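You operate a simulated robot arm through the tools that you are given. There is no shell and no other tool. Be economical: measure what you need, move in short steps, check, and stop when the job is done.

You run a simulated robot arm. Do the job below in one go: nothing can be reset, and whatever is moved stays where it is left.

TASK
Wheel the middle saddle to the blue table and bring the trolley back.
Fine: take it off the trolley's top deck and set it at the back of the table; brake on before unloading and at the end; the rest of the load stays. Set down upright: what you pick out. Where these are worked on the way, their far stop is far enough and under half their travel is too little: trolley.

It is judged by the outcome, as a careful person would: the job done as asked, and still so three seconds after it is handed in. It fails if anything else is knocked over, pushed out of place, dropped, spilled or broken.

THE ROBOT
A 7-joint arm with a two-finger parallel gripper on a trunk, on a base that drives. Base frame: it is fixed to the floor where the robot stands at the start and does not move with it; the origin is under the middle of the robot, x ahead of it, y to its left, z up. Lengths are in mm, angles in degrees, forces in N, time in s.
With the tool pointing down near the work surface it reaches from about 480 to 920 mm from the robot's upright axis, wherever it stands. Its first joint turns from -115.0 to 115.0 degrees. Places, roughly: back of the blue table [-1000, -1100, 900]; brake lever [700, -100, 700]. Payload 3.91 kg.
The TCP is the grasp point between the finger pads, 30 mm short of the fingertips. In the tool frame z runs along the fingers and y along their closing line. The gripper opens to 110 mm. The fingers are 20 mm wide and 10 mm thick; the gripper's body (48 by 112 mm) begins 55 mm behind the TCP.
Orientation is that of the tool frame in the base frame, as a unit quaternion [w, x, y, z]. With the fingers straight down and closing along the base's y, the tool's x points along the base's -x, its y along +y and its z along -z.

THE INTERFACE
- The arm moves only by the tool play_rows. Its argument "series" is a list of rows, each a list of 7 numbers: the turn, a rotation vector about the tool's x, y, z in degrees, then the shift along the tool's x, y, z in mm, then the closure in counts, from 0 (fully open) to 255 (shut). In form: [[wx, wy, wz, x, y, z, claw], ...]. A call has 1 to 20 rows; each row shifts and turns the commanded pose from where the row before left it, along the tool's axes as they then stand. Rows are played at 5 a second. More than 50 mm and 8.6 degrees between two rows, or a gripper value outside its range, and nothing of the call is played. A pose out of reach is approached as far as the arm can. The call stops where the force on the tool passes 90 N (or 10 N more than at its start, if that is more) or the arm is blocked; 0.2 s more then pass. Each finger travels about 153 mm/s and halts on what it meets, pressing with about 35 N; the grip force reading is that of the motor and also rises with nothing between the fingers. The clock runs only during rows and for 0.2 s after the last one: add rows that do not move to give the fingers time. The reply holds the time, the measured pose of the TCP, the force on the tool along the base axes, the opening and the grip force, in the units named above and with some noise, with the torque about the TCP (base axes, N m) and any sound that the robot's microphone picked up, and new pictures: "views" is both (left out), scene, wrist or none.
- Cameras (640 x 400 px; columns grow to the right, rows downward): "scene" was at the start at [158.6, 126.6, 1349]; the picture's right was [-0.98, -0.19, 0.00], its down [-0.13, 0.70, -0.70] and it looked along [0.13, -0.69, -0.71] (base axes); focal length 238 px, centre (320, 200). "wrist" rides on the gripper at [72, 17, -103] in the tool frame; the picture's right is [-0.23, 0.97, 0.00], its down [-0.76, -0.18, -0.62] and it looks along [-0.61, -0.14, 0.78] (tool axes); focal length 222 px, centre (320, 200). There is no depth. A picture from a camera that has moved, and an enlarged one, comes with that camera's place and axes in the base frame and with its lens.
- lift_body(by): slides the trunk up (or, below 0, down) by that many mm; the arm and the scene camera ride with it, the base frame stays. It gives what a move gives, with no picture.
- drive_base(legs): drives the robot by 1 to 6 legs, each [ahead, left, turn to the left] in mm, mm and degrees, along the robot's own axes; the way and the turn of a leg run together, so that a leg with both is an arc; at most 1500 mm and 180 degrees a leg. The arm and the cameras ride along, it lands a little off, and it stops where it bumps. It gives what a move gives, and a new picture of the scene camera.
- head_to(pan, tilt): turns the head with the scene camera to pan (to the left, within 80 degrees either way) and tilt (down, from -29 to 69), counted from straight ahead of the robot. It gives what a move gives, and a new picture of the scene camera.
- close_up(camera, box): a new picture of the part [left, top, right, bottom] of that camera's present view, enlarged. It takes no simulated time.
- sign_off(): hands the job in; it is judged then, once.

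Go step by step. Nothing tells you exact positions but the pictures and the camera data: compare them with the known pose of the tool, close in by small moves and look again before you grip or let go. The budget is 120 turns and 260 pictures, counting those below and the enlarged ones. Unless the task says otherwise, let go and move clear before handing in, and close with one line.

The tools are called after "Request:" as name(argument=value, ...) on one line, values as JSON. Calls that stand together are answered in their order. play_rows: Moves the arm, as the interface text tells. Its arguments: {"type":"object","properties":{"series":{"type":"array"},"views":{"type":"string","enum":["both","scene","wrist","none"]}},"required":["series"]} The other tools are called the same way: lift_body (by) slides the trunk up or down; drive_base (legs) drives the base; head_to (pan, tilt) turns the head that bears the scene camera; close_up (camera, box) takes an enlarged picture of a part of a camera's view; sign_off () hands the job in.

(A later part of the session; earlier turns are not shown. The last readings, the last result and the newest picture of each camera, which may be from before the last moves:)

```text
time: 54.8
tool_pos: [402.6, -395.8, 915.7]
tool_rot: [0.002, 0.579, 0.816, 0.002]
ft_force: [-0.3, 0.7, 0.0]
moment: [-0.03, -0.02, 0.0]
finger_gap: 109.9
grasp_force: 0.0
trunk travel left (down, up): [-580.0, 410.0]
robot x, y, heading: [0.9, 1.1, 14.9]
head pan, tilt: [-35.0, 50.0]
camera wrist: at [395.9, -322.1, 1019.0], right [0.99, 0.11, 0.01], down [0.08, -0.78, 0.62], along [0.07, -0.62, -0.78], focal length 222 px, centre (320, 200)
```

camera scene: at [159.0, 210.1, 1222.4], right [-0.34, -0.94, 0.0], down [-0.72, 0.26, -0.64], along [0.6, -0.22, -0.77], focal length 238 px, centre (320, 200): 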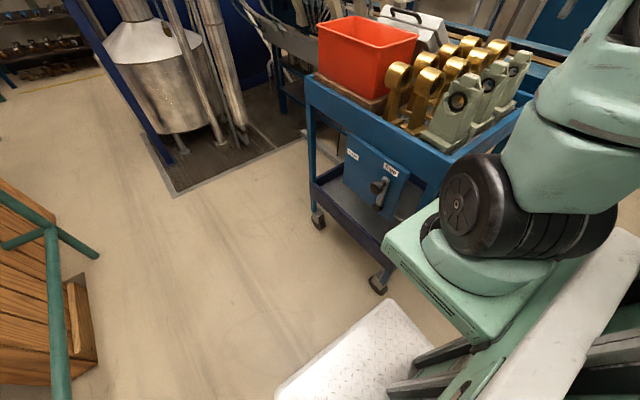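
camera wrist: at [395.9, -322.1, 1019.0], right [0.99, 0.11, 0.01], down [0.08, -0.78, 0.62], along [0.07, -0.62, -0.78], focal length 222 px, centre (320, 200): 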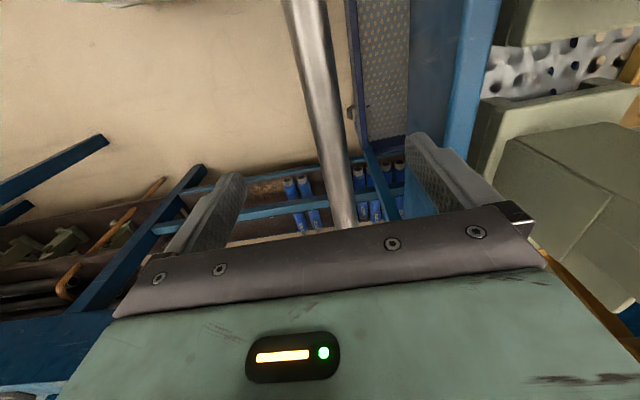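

Request:
play_rows(series=[[0, 0, 0, 0, 10, 0, 0], [0, 0, 0, 0, 0, 40, 0], [0, 0, 0, 0, 0, 0, 0]], views="wrist")

Request:
head_to(pan=-60, tilt=45)

```text
time: 55.6
tool_pos: [411.9, -394.2, 875.5]
tool_rot: [0.002, 0.579, 0.815, 0.001]
ft_force: [-0.2, 0.2, -0.3]
moment: [0.02, 0.02, 0.01]
finger_gap: 110.0
grasp_force: 0.0
trunk travel left (down, up): [-580.0, 410.0]
robot x, y, heading: [-0.3, 3.0, 14.8]
head pan, tilt: [-35.0, 50.0]
camera wrist: at [404.6, -319.6, 979.3], right [0.99, 0.11, 0.01], down [0.08, -0.78, 0.62], along [0.07, -0.62, -0.78], focal length 222 px, centre (320, 200)
```

wrist: 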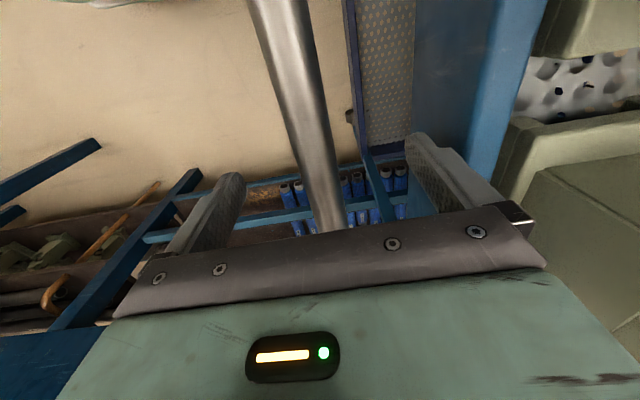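

```text
time: 56.5
tool_pos: [412.9, -394.9, 876.3]
tool_rot: [0.002, 0.579, 0.815, 0.002]
ft_force: [0.4, -0.4, 0.5]
moment: [0.0, -0.01, 0.02]
finger_gap: 110.1
grasp_force: 0.1
trunk travel left (down, up): [-580.0, 410.0]
robot x, y, heading: [0.6, 2.2, 14.8]
head pan, tilt: [-60.0, 45.0]
camera scene: at [144.1, 179.0, 1229.3], right [-0.71, -0.71, 0.0], down [-0.5, 0.5, -0.71], along [0.5, -0.5, -0.71], focal length 238 px, centre (320, 200)
```

scene: 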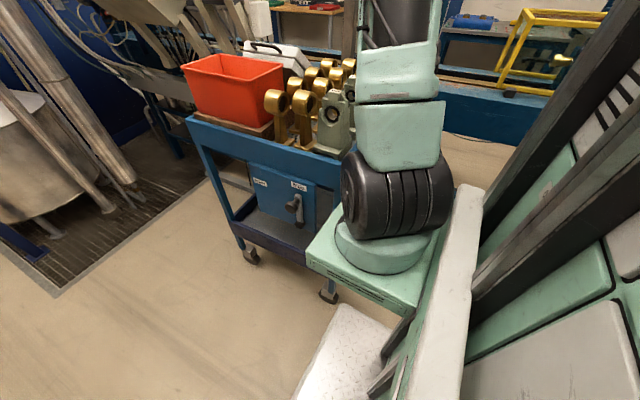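

Request:
play_rows(series=[[0, 0, 0, 0, 0, 28, 0], [0, 0, 0, 0, 0, 28, 0], [0, 0, 0, 0, 0, 0, 0]], views="wrist")

```text
time: 57.3
tool_pos: [412.9, -393.7, 820.9]
tool_rot: [0.002, 0.579, 0.815, 0.002]
ft_force: [0.2, 0.2, -0.2]
moment: [-0.02, 0.01, -0.01]
finger_gap: 109.8
grasp_force: 0.1
trunk travel left (down, up): [-580.0, 410.0]
robot x, y, heading: [2.6, -1.0, 14.9]
head pan, tilt: [-60.0, 45.0]
camera wrist: at [404.9, -319.7, 924.2], right [0.99, 0.11, 0.01], down [0.08, -0.78, 0.62], along [0.07, -0.62, -0.78], focal length 222 px, centre (320, 200)
```

wrist: 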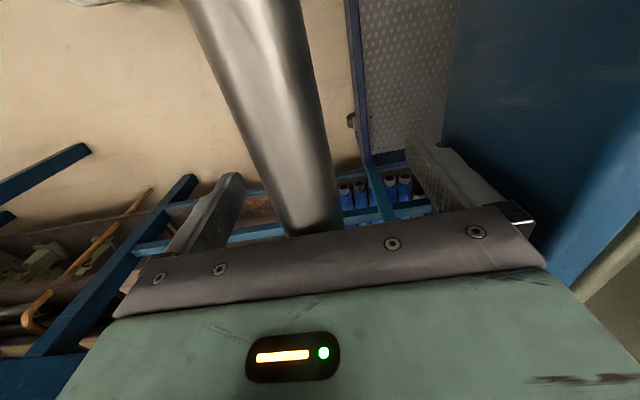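

Request:
play_rows(series=[[0, 0, 0, 0, -13, 0, 0], [0, 0, 0, 0, 0, 14, 0], [0, 0, 0, 0, 0, 0, 60], [0, 0, 0, 0, 0, 0, 120]], views="wrist")

```text
time: 58.0
tool_pos: [401.0, -398.6, 816.1]
tool_rot: [0.01, 0.578, 0.816, 0.003]
ft_force: [-13.1, 20.6, 66.1]
moment: [0.72, -0.96, 0.42]
finger_gap: 83.9
grasp_force: 0.0
trunk travel left (down, up): [-580.0, 410.0]
robot x, y, heading: [1.6, -1.0, 15.1]
head pan, tilt: [-60.0, 45.0]
stopped in row 3: the force on the tool passed its limit (the readings are from after the stop); the commanded pose is now the measured one
camera wrist: at [391.9, -323.4, 920.0], right [0.99, 0.11, 0.02], down [0.07, -0.77, 0.63], along [0.08, -0.62, -0.78], focal length 222 px, centre (320, 200)
```

wrist: 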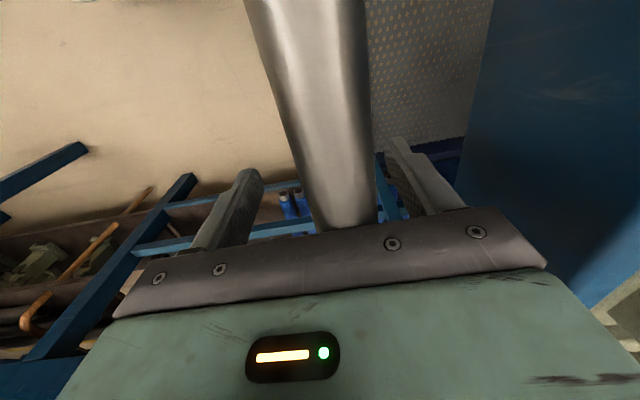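

Request:
play_rows(series=[[0, 0, 0, 0, 0, -20, 60], [0, 0, 0, 0, 0, -18, 60], [0, 0, 0, 0, 0, 0, 60]], views="wrist")

```text
time: 58.8
tool_pos: [401.4, -400.9, 850.5]
tool_rot: [0.008, 0.58, 0.815, 0.001]
ft_force: [-0.2, 0.6, -0.5]
moment: [-0.01, 0.03, -0.01]
finger_gap: 84.2
grasp_force: 0.0
trunk travel left (down, up): [-580.0, 410.0]
robot x, y, heading: [0.9, 1.5, 14.9]
head pan, tilt: [-60.0, 45.0]
camera wrist: at [393.2, -325.0, 953.6], right [0.99, 0.11, 0.01], down [0.07, -0.77, 0.63], along [0.08, -0.62, -0.78], focal length 222 px, centre (320, 200)
```

wrist: 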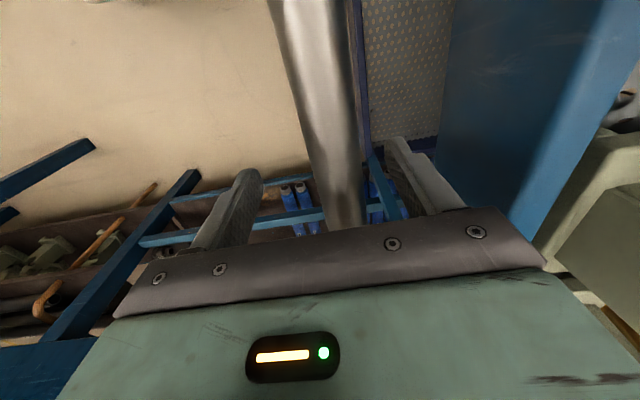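

Request:
play_rows(series=[[0, 0, 0, 0, 0, 0, 100], [0, 0, 0, 0, 0, 0, 150], [0, 0, 0, 0, 0, 0, 180], [0, 0, 0, 0, 0, 0, 255], [0, 0, 0, 0, 0, 0, 255]], views="wrist")

```text
time: 60.0
tool_pos: [401.2, -400.1, 850.3]
tool_rot: [0.008, 0.58, 0.815, 0.002]
ft_force: [-1.3, 0.5, 2.0]
moment: [-0.23, 0.05, -1.37]
finger_gap: 23.8
grasp_force: 45.1
trunk travel left (down, up): [-580.0, 410.0]
robot x, y, heading: [-0.5, 3.6, 14.9]
head pan, tilt: [-60.0, 45.0]
camera wrist: at [393.2, -324.7, 953.8], right [0.99, 0.1, 0.01], down [0.07, -0.77, 0.63], along [0.08, -0.62, -0.78], focal length 222 px, centre (320, 200)
```

wrist: 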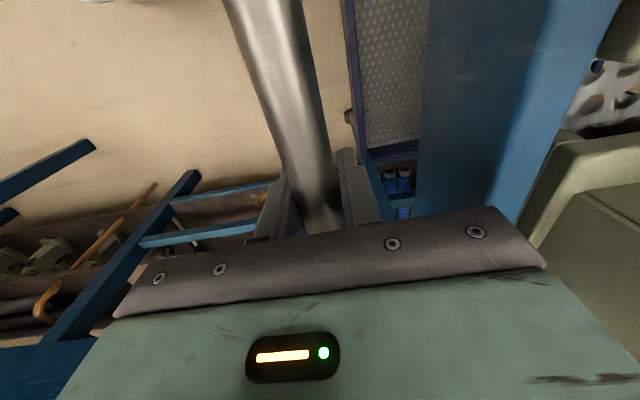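

Request:
drive_base(legs=[[-150, -9.4, 0]])

```text
time: 61.3
tool_pos: [261.0, -446.5, 851.1]
tool_rot: [0.007, 0.578, 0.816, 0.003]
ft_force: [-4.7, 8.3, 1.9]
moment: [-0.17, -0.15, -1.1]
finger_gap: 23.8
grasp_force: 44.8
trunk travel left (down, up): [-580.0, 410.0]
robot x, y, heading: [-142.8, -46.0, 15.0]
head pan, tilt: [-60.0, 45.0]
camera scene: at [1.5, 131.9, 1229.2], right [-0.71, -0.71, 0.0], down [-0.5, 0.5, -0.71], along [0.5, -0.5, -0.71], focal length 238 px, centre (320, 200)
```

scene: 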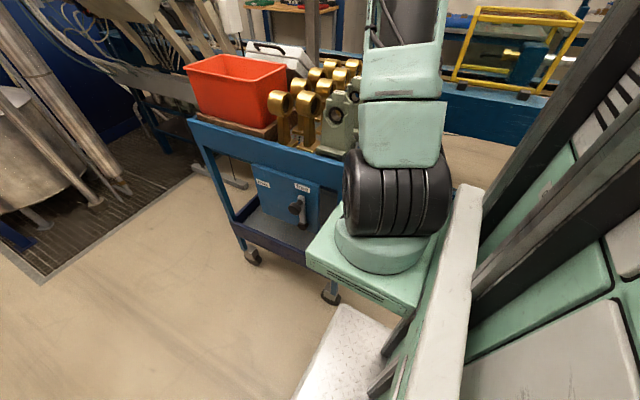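

Request:
drive_base(legs=[[-250, -12, 0]])

Request:
close_up(camera="wrist", box=[0, 0, 640, 400])

```text
time: 63.1
tool_pos: [25.4, -522.7, 850.8]
tool_rot: [0.008, 0.577, 0.817, 0.004]
ft_force: [9.6, -10.5, 2.5]
moment: [-0.47, -0.27, -1.08]
finger_gap: 24.2
grasp_force: 44.8
trunk travel left (down, up): [-580.0, 410.0]
robot x, y, heading: [-378.4, -122.2, 15.4]
head pan, tilt: [-60.0, 45.0]
camera scene: at [-235.9, 55.2, 1229.3], right [-0.7, -0.71, 0.0], down [-0.5, 0.5, -0.71], along [0.5, -0.5, -0.71], focal length 238 px, centre (320, 200)
```

scene: 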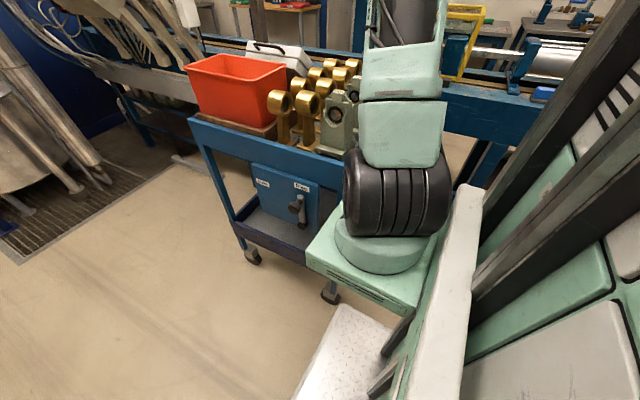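

```text
1.00 times, centred on (320, 200) of wrist
camera zoom: at [17.3, -447.0, 953.7], right [0.99, 0.11, 0.02], down [0.08, -0.77, 0.63], along [0.08, -0.62, -0.78], focal length 222 px, centre (320, 200)
```

zoom: 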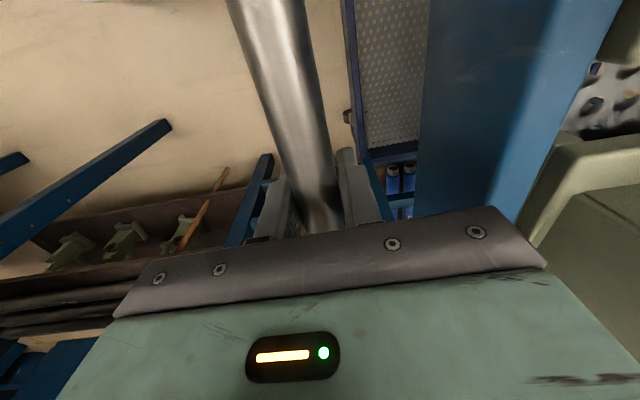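

Request:
drive_base(legs=[[-250, -15, 0]])

Request:
close_up(camera="wrist", box=[0, 0, 640, 400])

```text
time: 65.0
tool_pos: [-209.8, -599.7, 850.3]
tool_rot: [0.008, 0.575, 0.818, 0.005]
ft_force: [-1.7, 25.3, -3.6]
moment: [0.27, -0.14, -0.9]
finger_gap: 24.2
grasp_force: 45.0
trunk travel left (down, up): [-580.0, 410.0]
robot x, y, heading: [-620.5, -201.4, 15.0]
head pan, tilt: [-60.0, 45.0]
camera scene: at [-473.9, -23.6, 1229.1], right [-0.7, -0.71, 0.0], down [-0.5, 0.5, -0.71], along [0.5, -0.5, -0.71], focal length 238 px, centre (320, 200)
```

scene: 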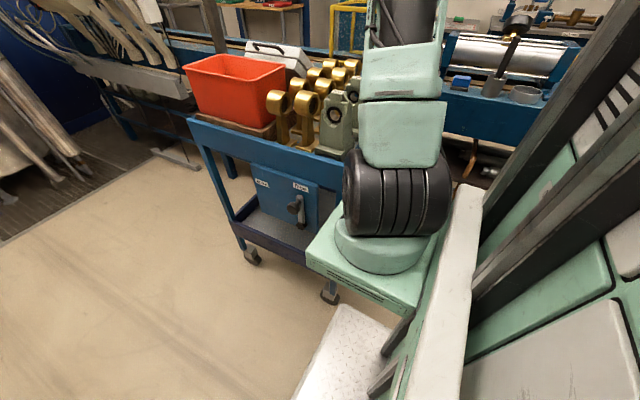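

```text
1.00 times, centred on (320, 200) of wrist
camera zoom: at [-219.4, -524.6, 953.9], right [0.99, 0.12, 0.02], down [0.08, -0.78, 0.62], along [0.09, -0.62, -0.78], focal length 222 px, centre (320, 200)
```

zoom: 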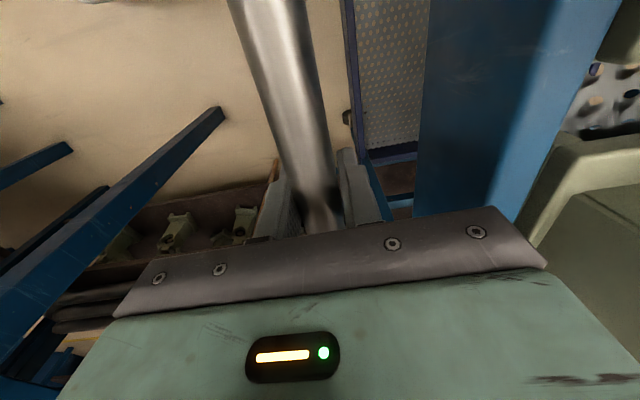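

Request:
drive_base(legs=[[-200, -9, 0]])

Request:
close_up(camera="wrist", box=[0, 0, 640, 400])

```text
time: 66.6
tool_pos: [-391.0, -659.1, 850.6]
tool_rot: [0.009, 0.57, 0.821, 0.007]
ft_force: [77.9, 14.7, 15.0]
moment: [0.58, 0.88, -1.01]
finger_gap: 24.3
grasp_force: 45.0
trunk travel left (down, up): [-580.0, 410.0]
robot x, y, heading: [-805.1, -266.1, 15.1]
head pan, tilt: [-60.0, 45.0]
camera scene: at [-661.7, -84.7, 1229.1], right [-0.71, -0.71, 0.0], down [-0.5, 0.5, -0.71], along [0.5, -0.5, -0.71], focal length 238 px, centre (320, 200)
```

scene: 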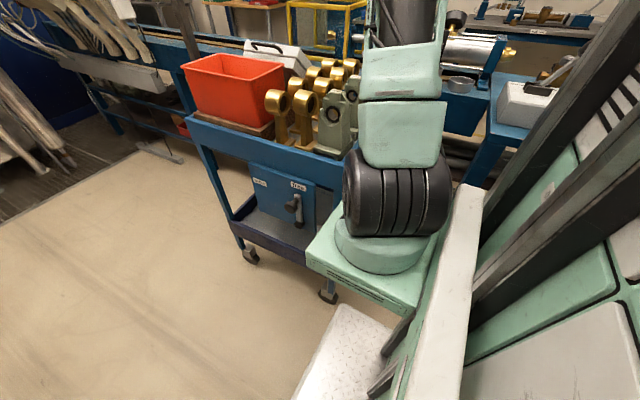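

```text
1.00 times, centred on (320, 200) of wrist
camera zoom: at [-402.9, -584.4, 953.7], right [0.99, 0.13, 0.02], down [0.08, -0.78, 0.62], along [0.1, -0.62, -0.78], focal length 222 px, centre (320, 200)
```

zoom: 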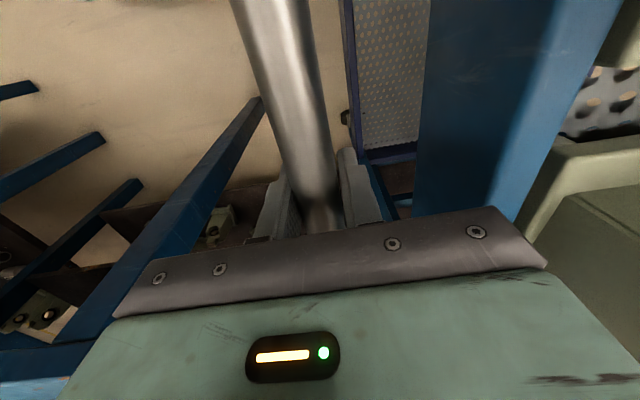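

The trolley hit its far stop (the reaction rose to 78 N) after about 0.9 m. I'll ease off, release the handle and rise.

Request:
drive_base(legs=[[7, 0, 0]])

Request:
play_rows(series=[[0, 0, 0, 0, 0, 0, 180], [0, 0, 0, 0, 0, 0, 120], [0, 0, 0, 0, 0, 0, 60], [0, 0, 0, 0, 0, 0, 60], [0, 0, 0, 0, 0, -45, 60], [0, 0, 0, 0, 0, -45, 60], [0, 0, 0, 0, 0, -45, 60], [0, 0, 0, 0, 0, -45, 60], [0, 0, 0, 0, 0, -45, 60], [0, 0, 0, 0, 0, -45, 60], [0, 0, 0, 0, 0, 0, 255]], views="wrist")

```text
time: 67.3
tool_pos: [-385.5, -657.1, 849.8]
tool_rot: [0.011, 0.571, 0.821, 0.008]
ft_force: [4.8, 2.9, -6.9]
moment: [-0.21, -0.1, -1.23]
finger_gap: 24.5
grasp_force: 45.0
trunk travel left (down, up): [-580.0, 410.0]
robot x, y, heading: [-799.5, -264.0, 15.4]
head pan, tilt: [-60.0, 45.0]
camera scene: at [-657.1, -83.6, 1229.1], right [-0.71, -0.71, 0.0], down [-0.5, 0.5, -0.71], along [0.5, -0.5, -0.71], focal length 238 px, centre (320, 200)
```

scene: 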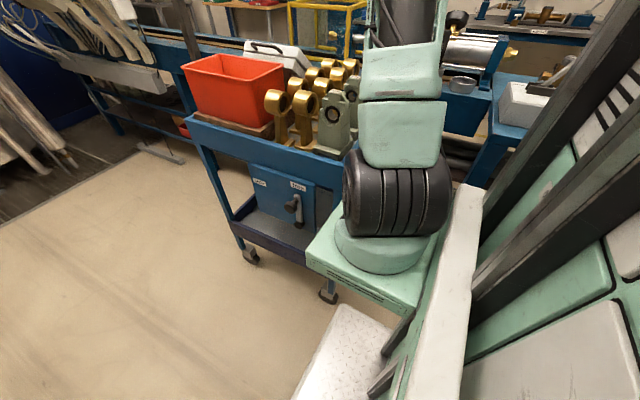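

```text
time: 69.7
tool_pos: [-393.2, -657.1, 1121.4]
tool_rot: [0.01, 0.57, 0.821, 0.009]
ft_force: [0.2, 0.2, 0.5]
moment: [-0.02, -0.02, -0.02]
finger_gap: 0.0
grasp_force: 34.8
trunk travel left (down, up): [-580.0, 410.0]
robot x, y, heading: [-799.9, -266.0, 15.3]
head pan, tilt: [-60.0, 45.0]
camera wrist: at [-404.6, -582.7, 1225.0], right [0.99, 0.13, 0.03], down [0.08, -0.78, 0.62], along [0.1, -0.62, -0.78], focal length 222 px, centre (320, 200)
```

wrist: 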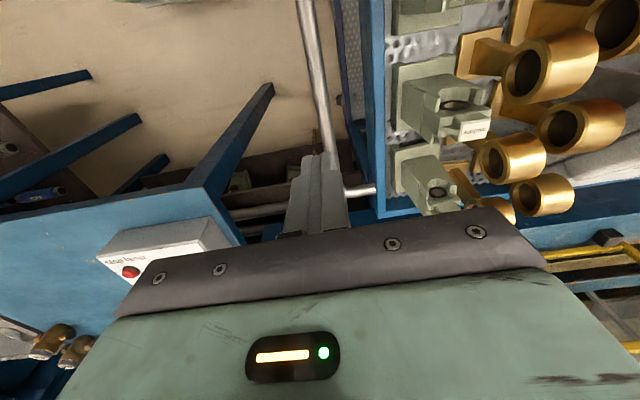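

Request:
drive_base(legs=[[-120, 0, 0]])

Request:
play_rows(series=[[1.5, 0, 2.3, 0, 0, 0, 255], [0, 0, 0, 29, 34, 0, 255], [0, 0, 0, 29, 34, 0, 255], [0, 0, 0, 29, 34, 0, 255], [0, 0, 0, 29, 34, 0, 255], [0, 0, 0, 29, 34, 0, 255], [0, 0, 0, 29, 34, 0, 255], [0, 0, 0, 29, 34, 0, 255], [0, 0, 0, 29, 34, 0, 255], [0, 0, 0, 29, 34, 0, 255], [0, 0, 0, 0, 0, 45, 255], [0, 0, 0, 0, 0, 45, 255], [0, 0, 0, 0, 0, 45, 255], [0, 0, 0, 0, 0, 45, 255], [0, 0, 0, 0, 0, 0, 255]], views="wrist")

Request:
head_to(pan=-35, tilt=50)

```text
time: 71.0
tool_pos: [-510.0, -688.8, 1120.1]
tool_rot: [0.011, 0.571, 0.821, 0.008]
ft_force: [0.1, -0.9, -0.3]
moment: [0.02, -0.01, 0.02]
finger_gap: 0.0
grasp_force: 35.1
trunk travel left (down, up): [-580.0, 410.0]
robot x, y, heading: [-915.7, -296.6, 15.1]
head pan, tilt: [-60.0, 45.0]
camera scene: at [-773.6, -114.9, 1229.3], right [-0.71, -0.71, 0.0], down [-0.5, 0.5, -0.71], along [0.5, -0.5, -0.71], focal length 238 px, centre (320, 200)
```

scene: 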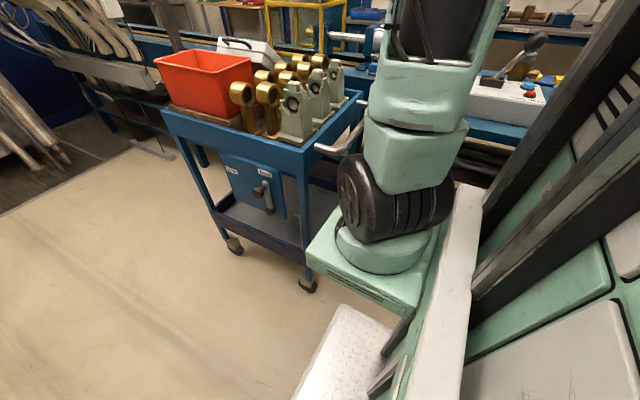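

```text
time: 74.2
tool_pos: [-298.8, -346.6, 938.7]
tool_rot: [0.003, 0.587, 0.81, -0.002]
ft_force: [-0.2, -0.6, -0.6]
moment: [-0.01, -0.04, -0.02]
finger_gap: 0.1
grasp_force: 35.8
trunk travel left (down, up): [-580.0, 410.0]
robot x, y, heading: [-915.1, -294.4, 15.1]
head pan, tilt: [-60.0, 45.0]
camera wrist: at [-304.4, -271.5, 1042.4], right [1.0, 0.09, 0.0], down [0.07, -0.78, 0.63], along [0.06, -0.63, -0.78], focal length 222 px, centre (320, 200)
```

wrist: 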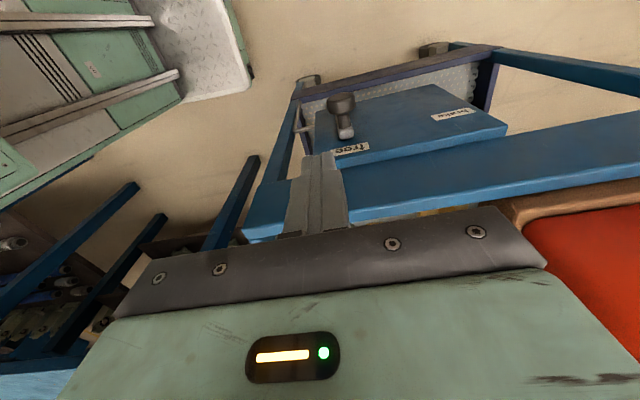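

```text
time: 75.0
tool_pos: [-297.7, -346.3, 938.7]
tool_rot: [0.003, 0.587, 0.81, -0.001]
ft_force: [0.0, -0.1, 0.3]
moment: [-0.03, -0.03, 0.02]
finger_gap: 0.3
grasp_force: 35.0
trunk travel left (down, up): [-580.0, 410.0]
robot x, y, heading: [-919.7, -294.5, 15.2]
head pan, tilt: [-35.0, 50.0]
camera scene: at [-758.8, -83.7, 1222.4], right [-0.34, -0.94, 0.0], down [-0.72, 0.26, -0.64], along [0.6, -0.22, -0.77], focal length 238 px, centre (320, 200)
```

scene: 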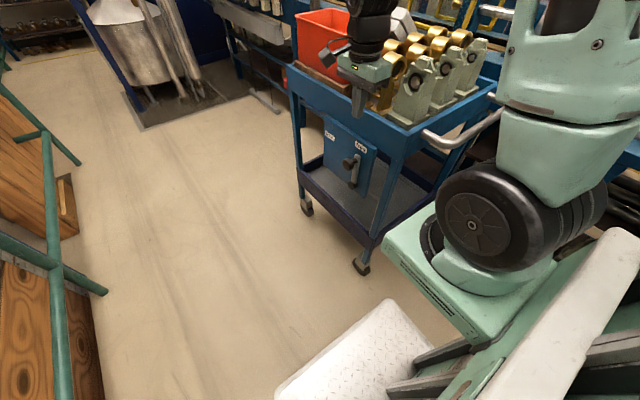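

Request:
play_rows(series=[[0, 0, 0, -14, -12, 0, 255], [0, 0, 0, 0, 0, 45, 255], [0, 0, 0, 0, 0, 45, 255], [0, 0, 0, 0, 0, 45, 255], [0, 0, 0, 0, 0, 45, 255], [0, 0, 0, 0, 0, 45, 255], [0, 0, 0, 0, 0, 14, 255], [0, 0, 0, 0, 0, 0, 255]], views="wrist")

```text
time: 76.8
tool_pos: [-306.2, -364.9, 700.7]
tool_rot: [0.003, 0.587, 0.81, -0.002]
ft_force: [0.0, 0.2, -0.4]
moment: [0.01, -0.01, 0.0]
finger_gap: 0.1
grasp_force: 35.0
trunk travel left (down, up): [-580.0, 410.0]
robot x, y, heading: [-918.6, -296.0, 15.3]
head pan, tilt: [-35.0, 50.0]
camera wrist: at [-311.8, -289.8, 802.8], right [1.0, 0.09, 0.0], down [0.07, -0.78, 0.63], along [0.06, -0.63, -0.78], focal length 222 px, centre (320, 200)
```

wrist: 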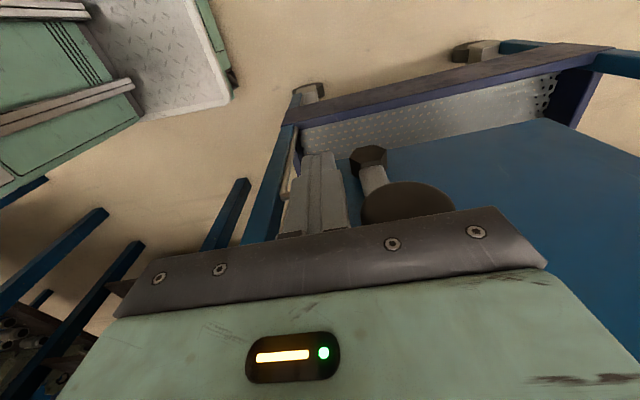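

Request:
play_rows(series=[[0, 0, 0, 0, 3, 0, 255], [0, 0, 0, 0, 3, 0, 255], [0, 0, 0, 0, 3, 0, 255], [0, 0, 0, 0, 3, 0, 255], [0, 0, 0, 0, 3, 0, 255], [0, 0, 0, 0, 3, 0, 255], [0, 0, 0, 0, 3, 0, 255], [0, 0, 0, 0, 3, 0, 255], [0, 0, 0, 0, 3, 0, 255], [0, 0, 0, 0, 3, 0, 255], [0, 0, 0, 0, 3, 0, 255], [0, 0, 0, 0, 3, 0.5, 255], [0, 0, 0, 0, 3, 0.5, 255], [0, 0, 0, 0, 3, 0.5, 255], [0, 0, 0, 0, 3, 0.5, 255], [0, 0, 0, 0, 3, 0.5, 255], [0, 0, 0, 0, 3, 0.5, 255], [0, 0, 0, 0, 3, 0.5, 255], [0, 0, 0, 0, 3, 0.5, 255], [0, 0, 0, 0, 3, 0.5, 255]], views="wrist")

```text
time: 81.0
tool_pos: [-248.3, -346.1, 695.6]
tool_rot: [0.004, 0.587, 0.81, -0.002]
ft_force: [0.2, -0.6, -0.2]
moment: [-0.02, 0.01, -0.01]
finger_gap: 0.0
grasp_force: 35.0
trunk travel left (down, up): [-580.0, 410.0]
robot x, y, heading: [-916.0, -293.4, 15.0]
head pan, tilt: [-35.0, 50.0]
camera wrist: at [-254.3, -270.8, 798.8], right [1.0, 0.09, 0.0], down [0.07, -0.78, 0.63], along [0.06, -0.63, -0.78], focal length 222 px, centre (320, 200)
```

wrist: 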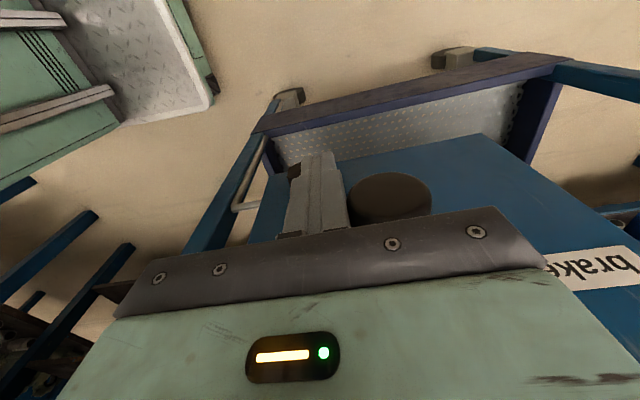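

Request:
play_rows(series=[[0, 0, 0, 0, 3, 1, 255], [0, 0, 0, 0, 3, 1, 255], [0, 0, 0, 0, 3, 1, 255], [0, 0, 0, 0, 3, 1, 255], [0, 0, 0, 0, 3, 1, 255], [0, 0, 0, 0, 3, 2, 255], [0, 0, 0, 0, 3, 2, 255], [0, 0, 0, 0, 3, 2, 255], [0, 0, 0, 0, 3, 2, 255], [0, 0, 0, 0, 3, 2, 255], [0, 0, 0, 0, 3, 2, 255], [0, 0, 0, 0, 3, 2, 255], [0, 0, 0, 0, 3, 2, 255], [0, 0, 0, 0, 3, 2, 255], [0, 0, 0, 0, 3, 2, 255], [0, 0, 0, 0, 3, 2, 255], [0, 0, 0, 0, 3, 2, 255], [0, 0, 0, 0, 3, 2, 255], [0, 0, 0, 0, 3, 0, 255], [0, 0, 0, 0, 3, 0, 255]], views="wrist")

```text
time: 85.0
tool_pos: [-209.0, -334.4, 660.4]
tool_rot: [-0.009, 0.59, 0.808, -0.011]
ft_force: [-14.9, -5.8, 1.8]
moment: [0.06, -0.26, -0.13]
finger_gap: 0.0
grasp_force: 34.8
trunk travel left (down, up): [-580.0, 410.0]
robot x, y, heading: [-920.1, -293.5, 15.0]
head pan, tilt: [-35.0, 50.0]
stopped in row 19: the force on the tool passed its limit (the readings are from after the stop); the commanded pose is now the measured one
camera wrist: at [-210.8, -258.2, 764.5], right [1.0, 0.08, -0.03], down [0.08, -0.78, 0.63], along [0.03, -0.63, -0.78], focal length 222 px, centre (320, 200)
```

wrist: 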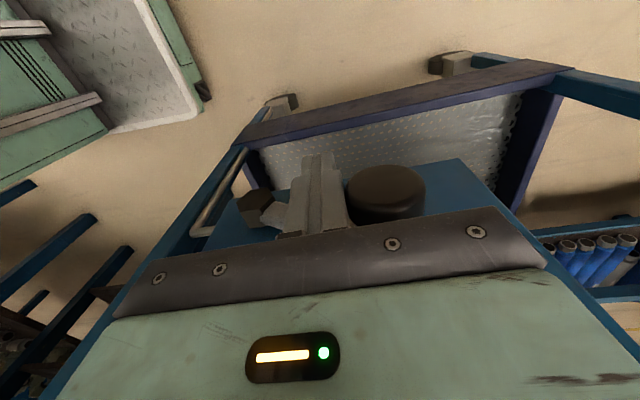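

Request:
play_rows(series=[[0, 0, 0, 0, -6, 0, 255], [-1.5, 0, 0, 0, -14, 0, 255], [0, 0, 0, 20, 0, 0, 255], [0, 0, 0, 40, 0, -30, 255], [0, 0, 0, 40, 0, -30, 255], [0, 0, 0, 0, 0, -45, 255], [0, 0, 0, 0, 0, -45, 255], [0, 0, 0, 0, 0, -45, 255], [0, 0, 0, 0, 0, 0, 255]], views="wrist")

Request:
close_up(camera="scene", box=[270, 90, 430, 190])

Request:
close_up(camera="wrist", box=[240, 20, 480, 170])

```text
time: 87.0
tool_pos: [-256.0, -243.4, 858.3]
tool_rot: [0.001, 0.59, 0.807, 0.001]
ft_force: [-0.1, 0.5, 0.3]
moment: [-0.03, 0.02, 0.02]
finger_gap: 0.1
grasp_force: 35.1
trunk travel left (down, up): [-580.0, 410.0]
robot x, y, heading: [-918.5, -294.6, 15.5]
head pan, tilt: [-35.0, 50.0]
camera wrist: at [-262.1, -169.3, 961.8], right [1.0, 0.08, 0.0], down [0.06, -0.78, 0.62], along [0.05, -0.62, -0.78], focal length 222 px, centre (320, 200)
```

wrist: 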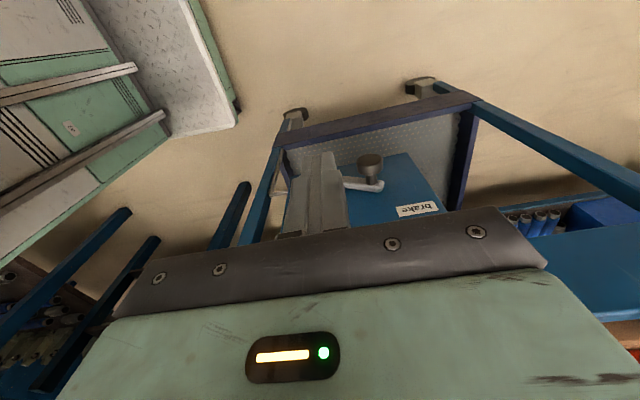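

```text
4.00 times, centred on (350, 140) of scene
camera zoom: at [-759.3, -83.9, 1222.3], right [-0.34, -0.94, 0.0], down [-0.72, 0.26, -0.64], along [0.6, -0.22, -0.77], focal length 954 px, centre (200, 440)
```

zoom: 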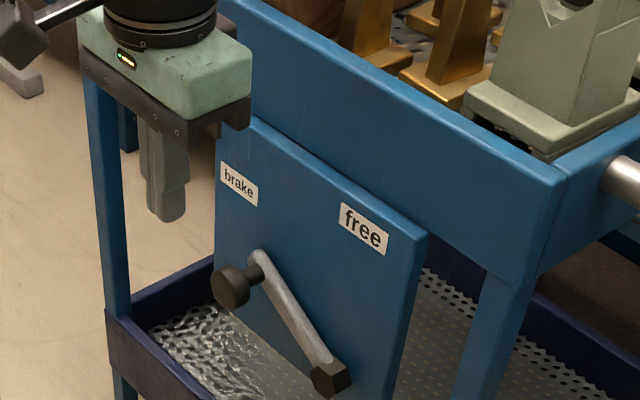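

```text
2.67 times, centred on (360, 95) of wrist
camera zoom: at [-262.1, -169.3, 961.8], right [1.0, 0.08, 0.0], down [0.06, -0.78, 0.62], along [0.05, -0.62, -0.78], focal length 592 px, centre (213, 480)
```

zoom: 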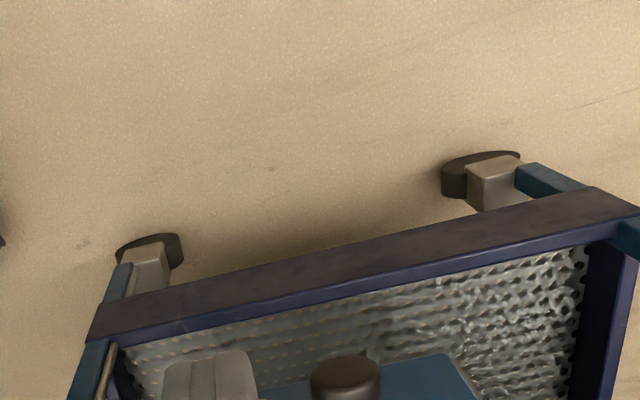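

The lever is back at its brake stop. I'll raise clear, then turn the robot so that both the saddle and the table are in reach.

Request:
lift_body(by=170)

Request:
play_rows(series=[[0, 0, 0, 0, 0, -45, 255], [0, 0, 0, 0, 0, -45, 255], [0, 0, 0, 0, 0, -45, 255], [0, 0, 0, 0, 0, -45, 0], [0, 0, 0, 0, 0, 0, 0]], views="none")

Request:
drive_base(legs=[[0, 0, -45]])

Request:
head_to(pan=10, tilt=40)

Request:
close_up(camera="wrist", box=[0, 0, 640, 400])

```text
time: 88.9
tool_pos: [-256.5, -244.2, 1027.0]
tool_rot: [0.001, 0.59, 0.808, 0.001]
ft_force: [-0.2, -0.7, -0.3]
moment: [0.0, 0.02, 0.02]
finger_gap: 0.0
grasp_force: 35.1
trunk travel left (down, up): [-750.0, 240.0]
robot x, y, heading: [-915.1, -294.0, 15.1]
head pan, tilt: [-35.0, 50.0]
```

```text
time: 90.1
tool_pos: [-258.1, -244.7, 1208.1]
tool_rot: [0.0, 0.59, 0.808, 0.001]
ft_force: [0.0, 0.1, 0.0]
moment: [-0.05, 0.04, -0.04]
finger_gap: 110.1
grasp_force: 0.1
trunk travel left (down, up): [-750.0, 240.0]
robot x, y, heading: [-914.9, -294.2, 15.0]
head pan, tilt: [-35.0, 50.0]
```

```text
time: 92.6
tool_pos: [-418.2, -727.9, 1208.2]
tool_rot: [0.001, 0.855, 0.518, 0.001]
ft_force: [0.1, -0.1, -0.4]
moment: [-0.01, -0.05, -0.01]
finger_gap: 110.0
grasp_force: 0.0
trunk travel left (down, up): [-750.0, 240.0]
robot x, y, heading: [-914.5, -294.7, -30.2]
head pan, tilt: [-35.0, 50.0]
camera scene: at [-657.4, -256.7, 1392.4], right [-0.91, -0.42, 0.0], down [-0.32, 0.7, -0.64], along [0.27, -0.58, -0.77], focal length 238 px, centre (320, 200)
```

scene: 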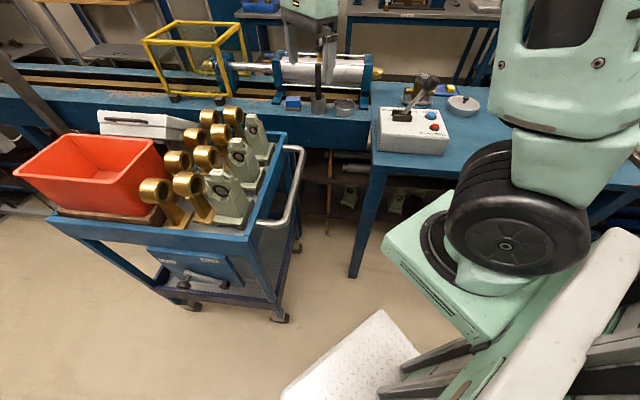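

```text
time: 93.7
tool_pos: [-416.7, -729.1, 1209.0]
tool_rot: [0.002, 0.855, 0.519, 0.001]
ft_force: [-0.2, -0.1, -0.5]
moment: [-0.01, 0.03, -0.03]
finger_gap: 110.0
grasp_force: 0.1
trunk travel left (down, up): [-750.0, 240.0]
robot x, y, heading: [-917.6, -295.6, -30.2]
head pan, tilt: [10.0, 40.0]
camera scene: at [-610.0, -216.2, 1406.5], right [-0.35, -0.94, 0.0], down [-0.6, 0.22, -0.77], along [0.72, -0.26, -0.64], focal length 238 px, centre (320, 200)
```

scene: 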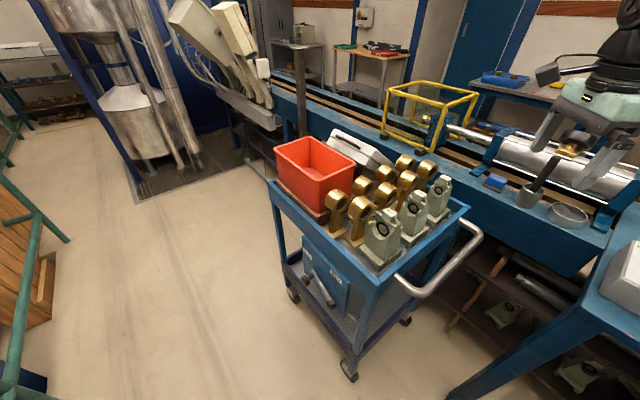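

```text
1.00 times, centred on (320, 200) of wrist
camera zoom: at [-368.5, -670.8, 1312.3], right [0.76, -0.65, 0.0], down [-0.51, -0.59, 0.62], along [-0.4, -0.47, -0.78], focal length 222 px, centre (320, 200)
```

zoom: 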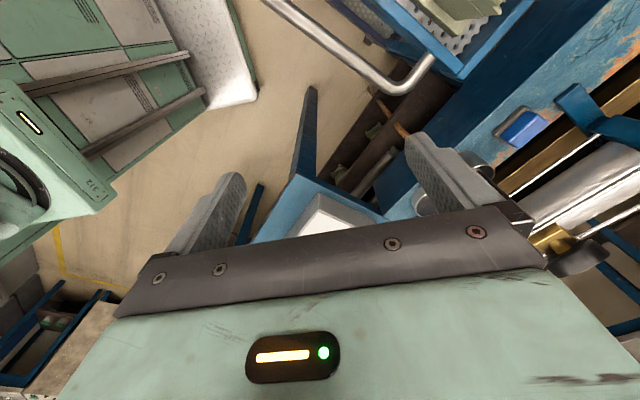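

Request:
close_up(camera="scene", box=[340, 140, 500, 240])

Request:
play_rows(series=[[0, 0, -8, -20, 30, 0, 0], [0, 0, -8, -20, 30, 0, 0], [0, 0, -8, -10, 30, 0, 0], [0, 0, -8, 0, 40, 0, 0], [0, 0, -8, 0, 40, 0, 0], [0, 0, 0, 0, 0, 0, 0]], views="wrist")

```text
4.00 times, centred on (420, 190) of scene
camera zoom: at [-610.0, -216.2, 1406.5], right [-0.35, -0.94, 0.0], down [-0.6, 0.22, -0.77], along [0.72, -0.26, -0.64], focal length 954 px, centre (-80, 240)
```

zoom: 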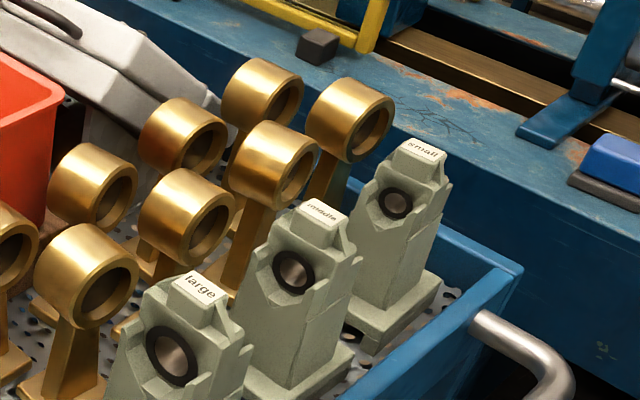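

```text
time: 95.1
tool_pos: [-271.1, -802.5, 1208.8]
tool_rot: [0.002, 0.626, 0.78, 0.001]
ft_force: [-0.3, 0.2, 0.0]
moment: [-0.01, 0.02, 0.01]
finger_gap: 110.0
grasp_force: 0.1
trunk travel left (down, up): [-750.0, 240.0]
robot x, y, heading: [-916.6, -294.5, -30.4]
head pan, tilt: [10.0, 40.0]
camera wrist: at [-270.2, -727.7, 1313.0], right [1.0, -0.01, 0.0], down [-0.01, -0.78, 0.62], along [0.0, -0.62, -0.78], focal length 222 px, centre (320, 200)
```

wrist: 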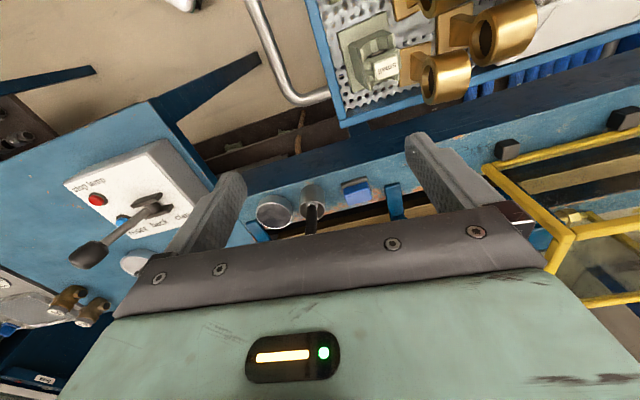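

Request:
play_rows(series=[[0, 0, -5.6, 30, 22, 0, 0], [0, 0, 0, 35, 22, 0, 0], [0, 0, 0, 35, 22, 0, 0], [0, 0, 0, 35, 22, 0, 0], [0, 0, 0, 35, 22, 0, 0], [0, 0, 0, 0, 0, 0, 0]], views="wrist")

Request:
close_up(camera="wrist", box=[220, 0, 460, 150])

```text
time: 96.5
tool_pos: [-218.2, -610.5, 1207.6]
tool_rot: [0.002, 0.587, 0.809, 0.0]
ft_force: [0.2, -0.2, 0.0]
moment: [0.0, -0.02, 0.02]
finger_gap: 110.1
grasp_force: 0.1
trunk travel left (down, up): [-750.0, 240.0]
robot x, y, heading: [-918.0, -292.7, -30.0]
head pan, tilt: [10.0, 40.0]
camera wrist: at [-223.3, -534.8, 1311.3], right [1.0, 0.09, 0.0], down [0.07, -0.78, 0.62], along [0.06, -0.62, -0.78], focal length 222 px, centre (320, 200)
```

wrist: 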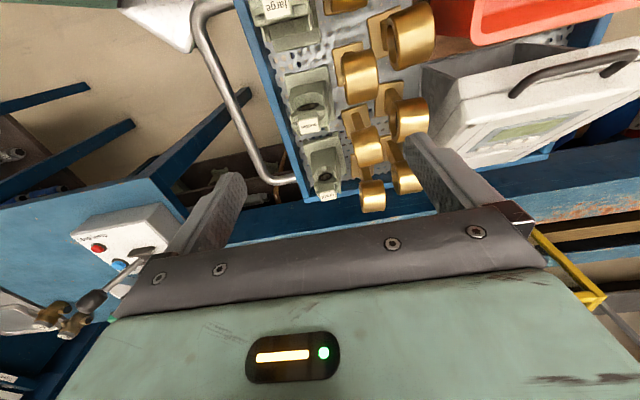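

```text
2.67 times, centred on (340, 75) of wrist
camera zoom: at [-223.3, -534.8, 1311.3], right [1.0, 0.09, 0.0], down [0.07, -0.78, 0.62], along [0.06, -0.62, -0.78], focal length 592 px, centre (267, 533)
```

zoom: 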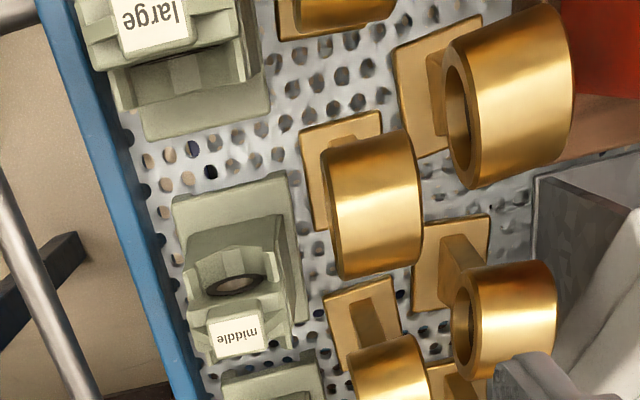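

Request:
close_up(camera="scene", box=[380, 170, 460, 250])

Request:
head_to(pan=-10, tilt=45)

Request:
close_up(camera="wrist", box=[270, 60, 350, 140])

```text
5.00 times, centred on (420, 210) of scene
camera zoom: at [-609.9, -216.1, 1406.5], right [-0.34, -0.94, 0.0], down [-0.6, 0.22, -0.77], along [0.72, -0.26, -0.64], focal length 1192 px, centre (-180, 150)
```

zoom: 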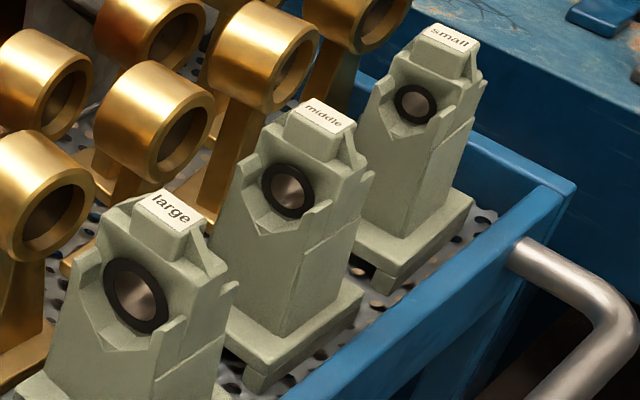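

```text
time: 97.3
tool_pos: [-217.9, -609.5, 1207.8]
tool_rot: [0.002, 0.587, 0.809, 0.001]
ft_force: [-0.2, -0.6, -0.5]
moment: [0.0, 0.02, -0.01]
finger_gap: 109.6
grasp_force: 0.0
trunk travel left (down, up): [-750.0, 240.0]
robot x, y, heading: [-919.9, -295.0, -30.4]
head pan, tilt: [-10.0, 45.0]
camera scene: at [-627.5, -239.2, 1399.3], right [-0.64, -0.76, 0.0], down [-0.54, 0.46, -0.71], along [0.54, -0.46, -0.71], focal length 238 px, centre (320, 200)
```

scene: 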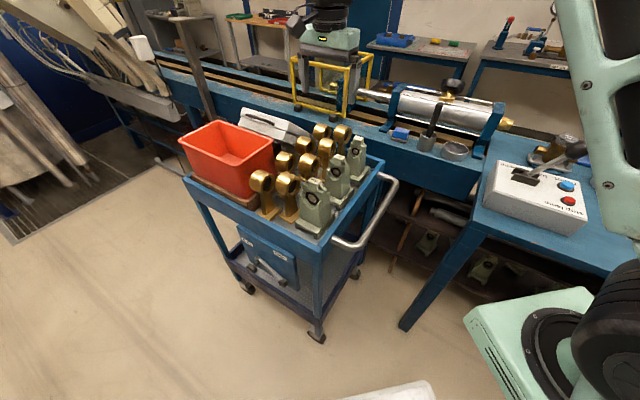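

```text
5.00 times, centred on (310, 100) of wrist
camera zoom: at [-223.4, -535.1, 1311.3], right [1.0, 0.09, 0.0], down [0.07, -0.78, 0.62], along [0.06, -0.62, -0.78], focal length 1111 px, centre (370, 700)
```

zoom: 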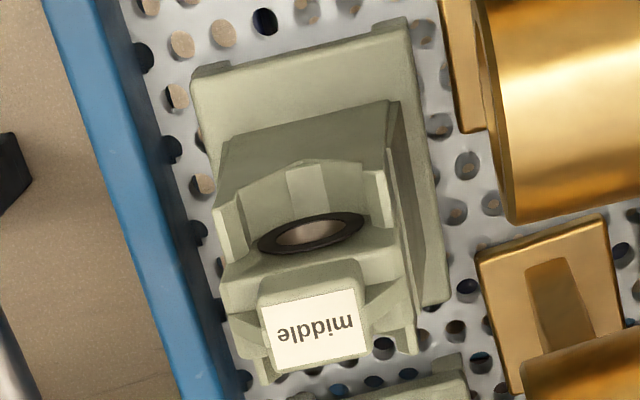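

The three saddles are labelled; "middle" sits with its top at about (-226,-647,1007), bore along the trolley's width. I'll line up over it with fingers pre-closed to about 84 mm, to miss the gold brackets.

Request:
play_rows(series=[[0, 0, 0, -33, -19, 0, 60], [0, 0, 0, 0, 0, 45, 60], [0, 0, 0, 0, 0, 45, 60], [0, 0, 0, 0, 0, 40, 60], [0, 0, 0, 0, 0, 0, 60]], views="both")

Request:
close_up(camera="scene", box=[240, 110, 400, 230])

```text
time: 98.5
tool_pos: [-223.2, -647.0, 1077.5]
tool_rot: [0.002, 0.587, 0.81, 0.0]
ft_force: [-0.1, -0.9, -0.6]
moment: [-0.01, -0.02, 0.02]
finger_gap: 84.2
grasp_force: 0.0
trunk travel left (down, up): [-750.0, 240.0]
robot x, y, heading: [-917.8, -298.3, -30.5]
head pan, tilt: [-10.0, 45.0]
camera scene: at [-627.6, -239.3, 1399.3], right [-0.65, -0.76, 0.0], down [-0.54, 0.46, -0.71], along [0.54, -0.46, -0.71], focal length 238 px, centre (320, 200)
camera wrist: at [-229.8, -572.1, 1180.9], right [1.0, 0.09, 0.0], down [0.07, -0.78, 0.62], along [0.06, -0.62, -0.78], focal length 222 px, centre (320, 200)
```

scene: 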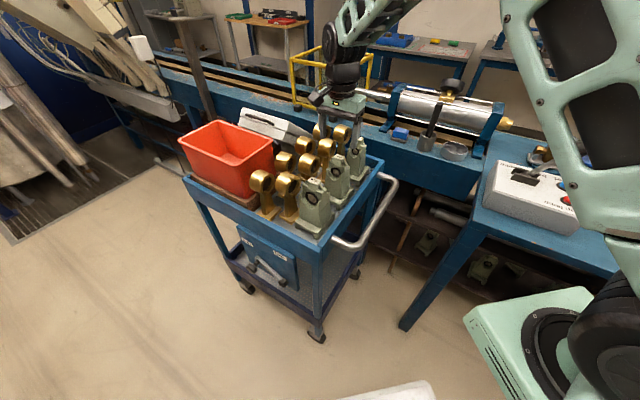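
wrist: 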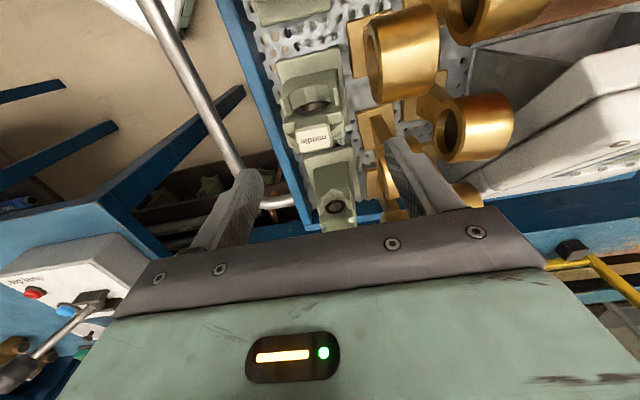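

```text
3.33 times, centred on (320, 170) of scene
camera zoom: at [-627.6, -239.3, 1399.3], right [-0.65, -0.76, 0.0], down [-0.54, 0.46, -0.71], along [0.54, -0.46, -0.71], focal length 795 px, centre (320, 300)
```

zoom: 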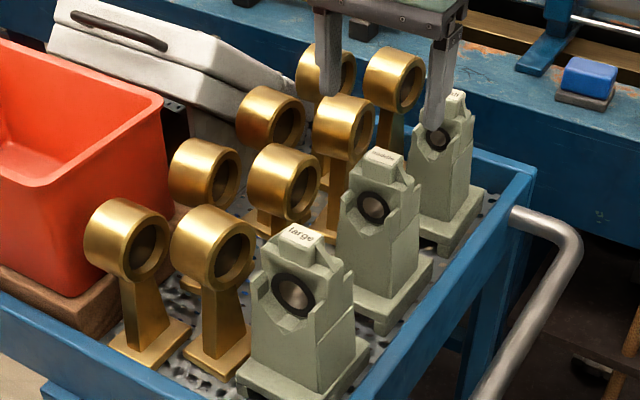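

Request:
play_rows(series=[[0, 0, 0, 2, -3, 0, 74], [0, 0, 0, 0, 0, 25, 74], [0, 0, 0, 0, 0, 25, 74], [0, 0, 0, 0, 0, 20, 74], [0, 0, 0, 0, 0, 0, 74]], views="wrist")

Request:
close_up(camera="scene", box=[260, 100, 400, 220])

```text
time: 99.7
tool_pos: [-227.1, -647.6, 1008.1]
tool_rot: [0.002, 0.587, 0.809, 0.0]
ft_force: [-0.1, 0.5, -0.3]
moment: [-0.04, 0.01, -0.02]
finger_gap: 78.4
grasp_force: 0.1
trunk travel left (down, up): [-750.0, 240.0]
robot x, y, heading: [-918.7, -293.7, -30.3]
head pan, tilt: [-10.0, 45.0]
camera wrist: at [-233.0, -571.6, 1112.2], right [1.0, 0.09, 0.0], down [0.07, -0.78, 0.62], along [0.06, -0.62, -0.78], focal length 222 px, centre (320, 200)
```

wrist: 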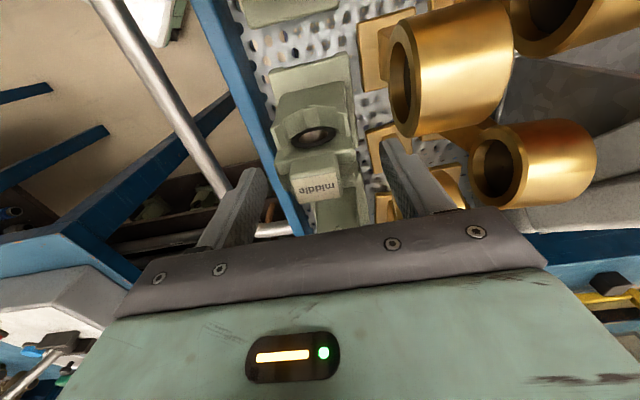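

```text
3.33 times, centred on (330, 160) of scene
camera zoom: at [-627.6, -239.3, 1399.3], right [-0.65, -0.76, 0.0], down [-0.54, 0.46, -0.71], along [0.54, -0.46, -0.71], focal length 795 px, centre (287, 333)
```

zoom: 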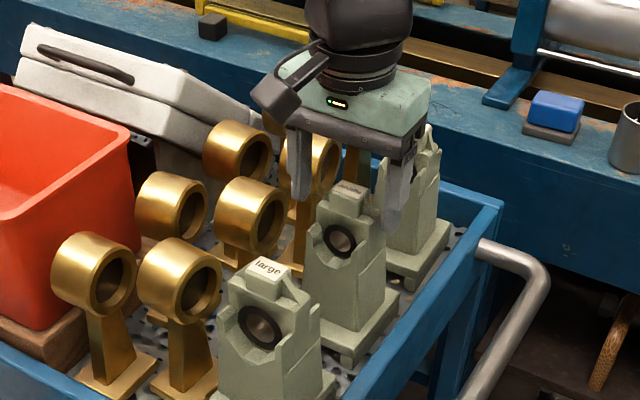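

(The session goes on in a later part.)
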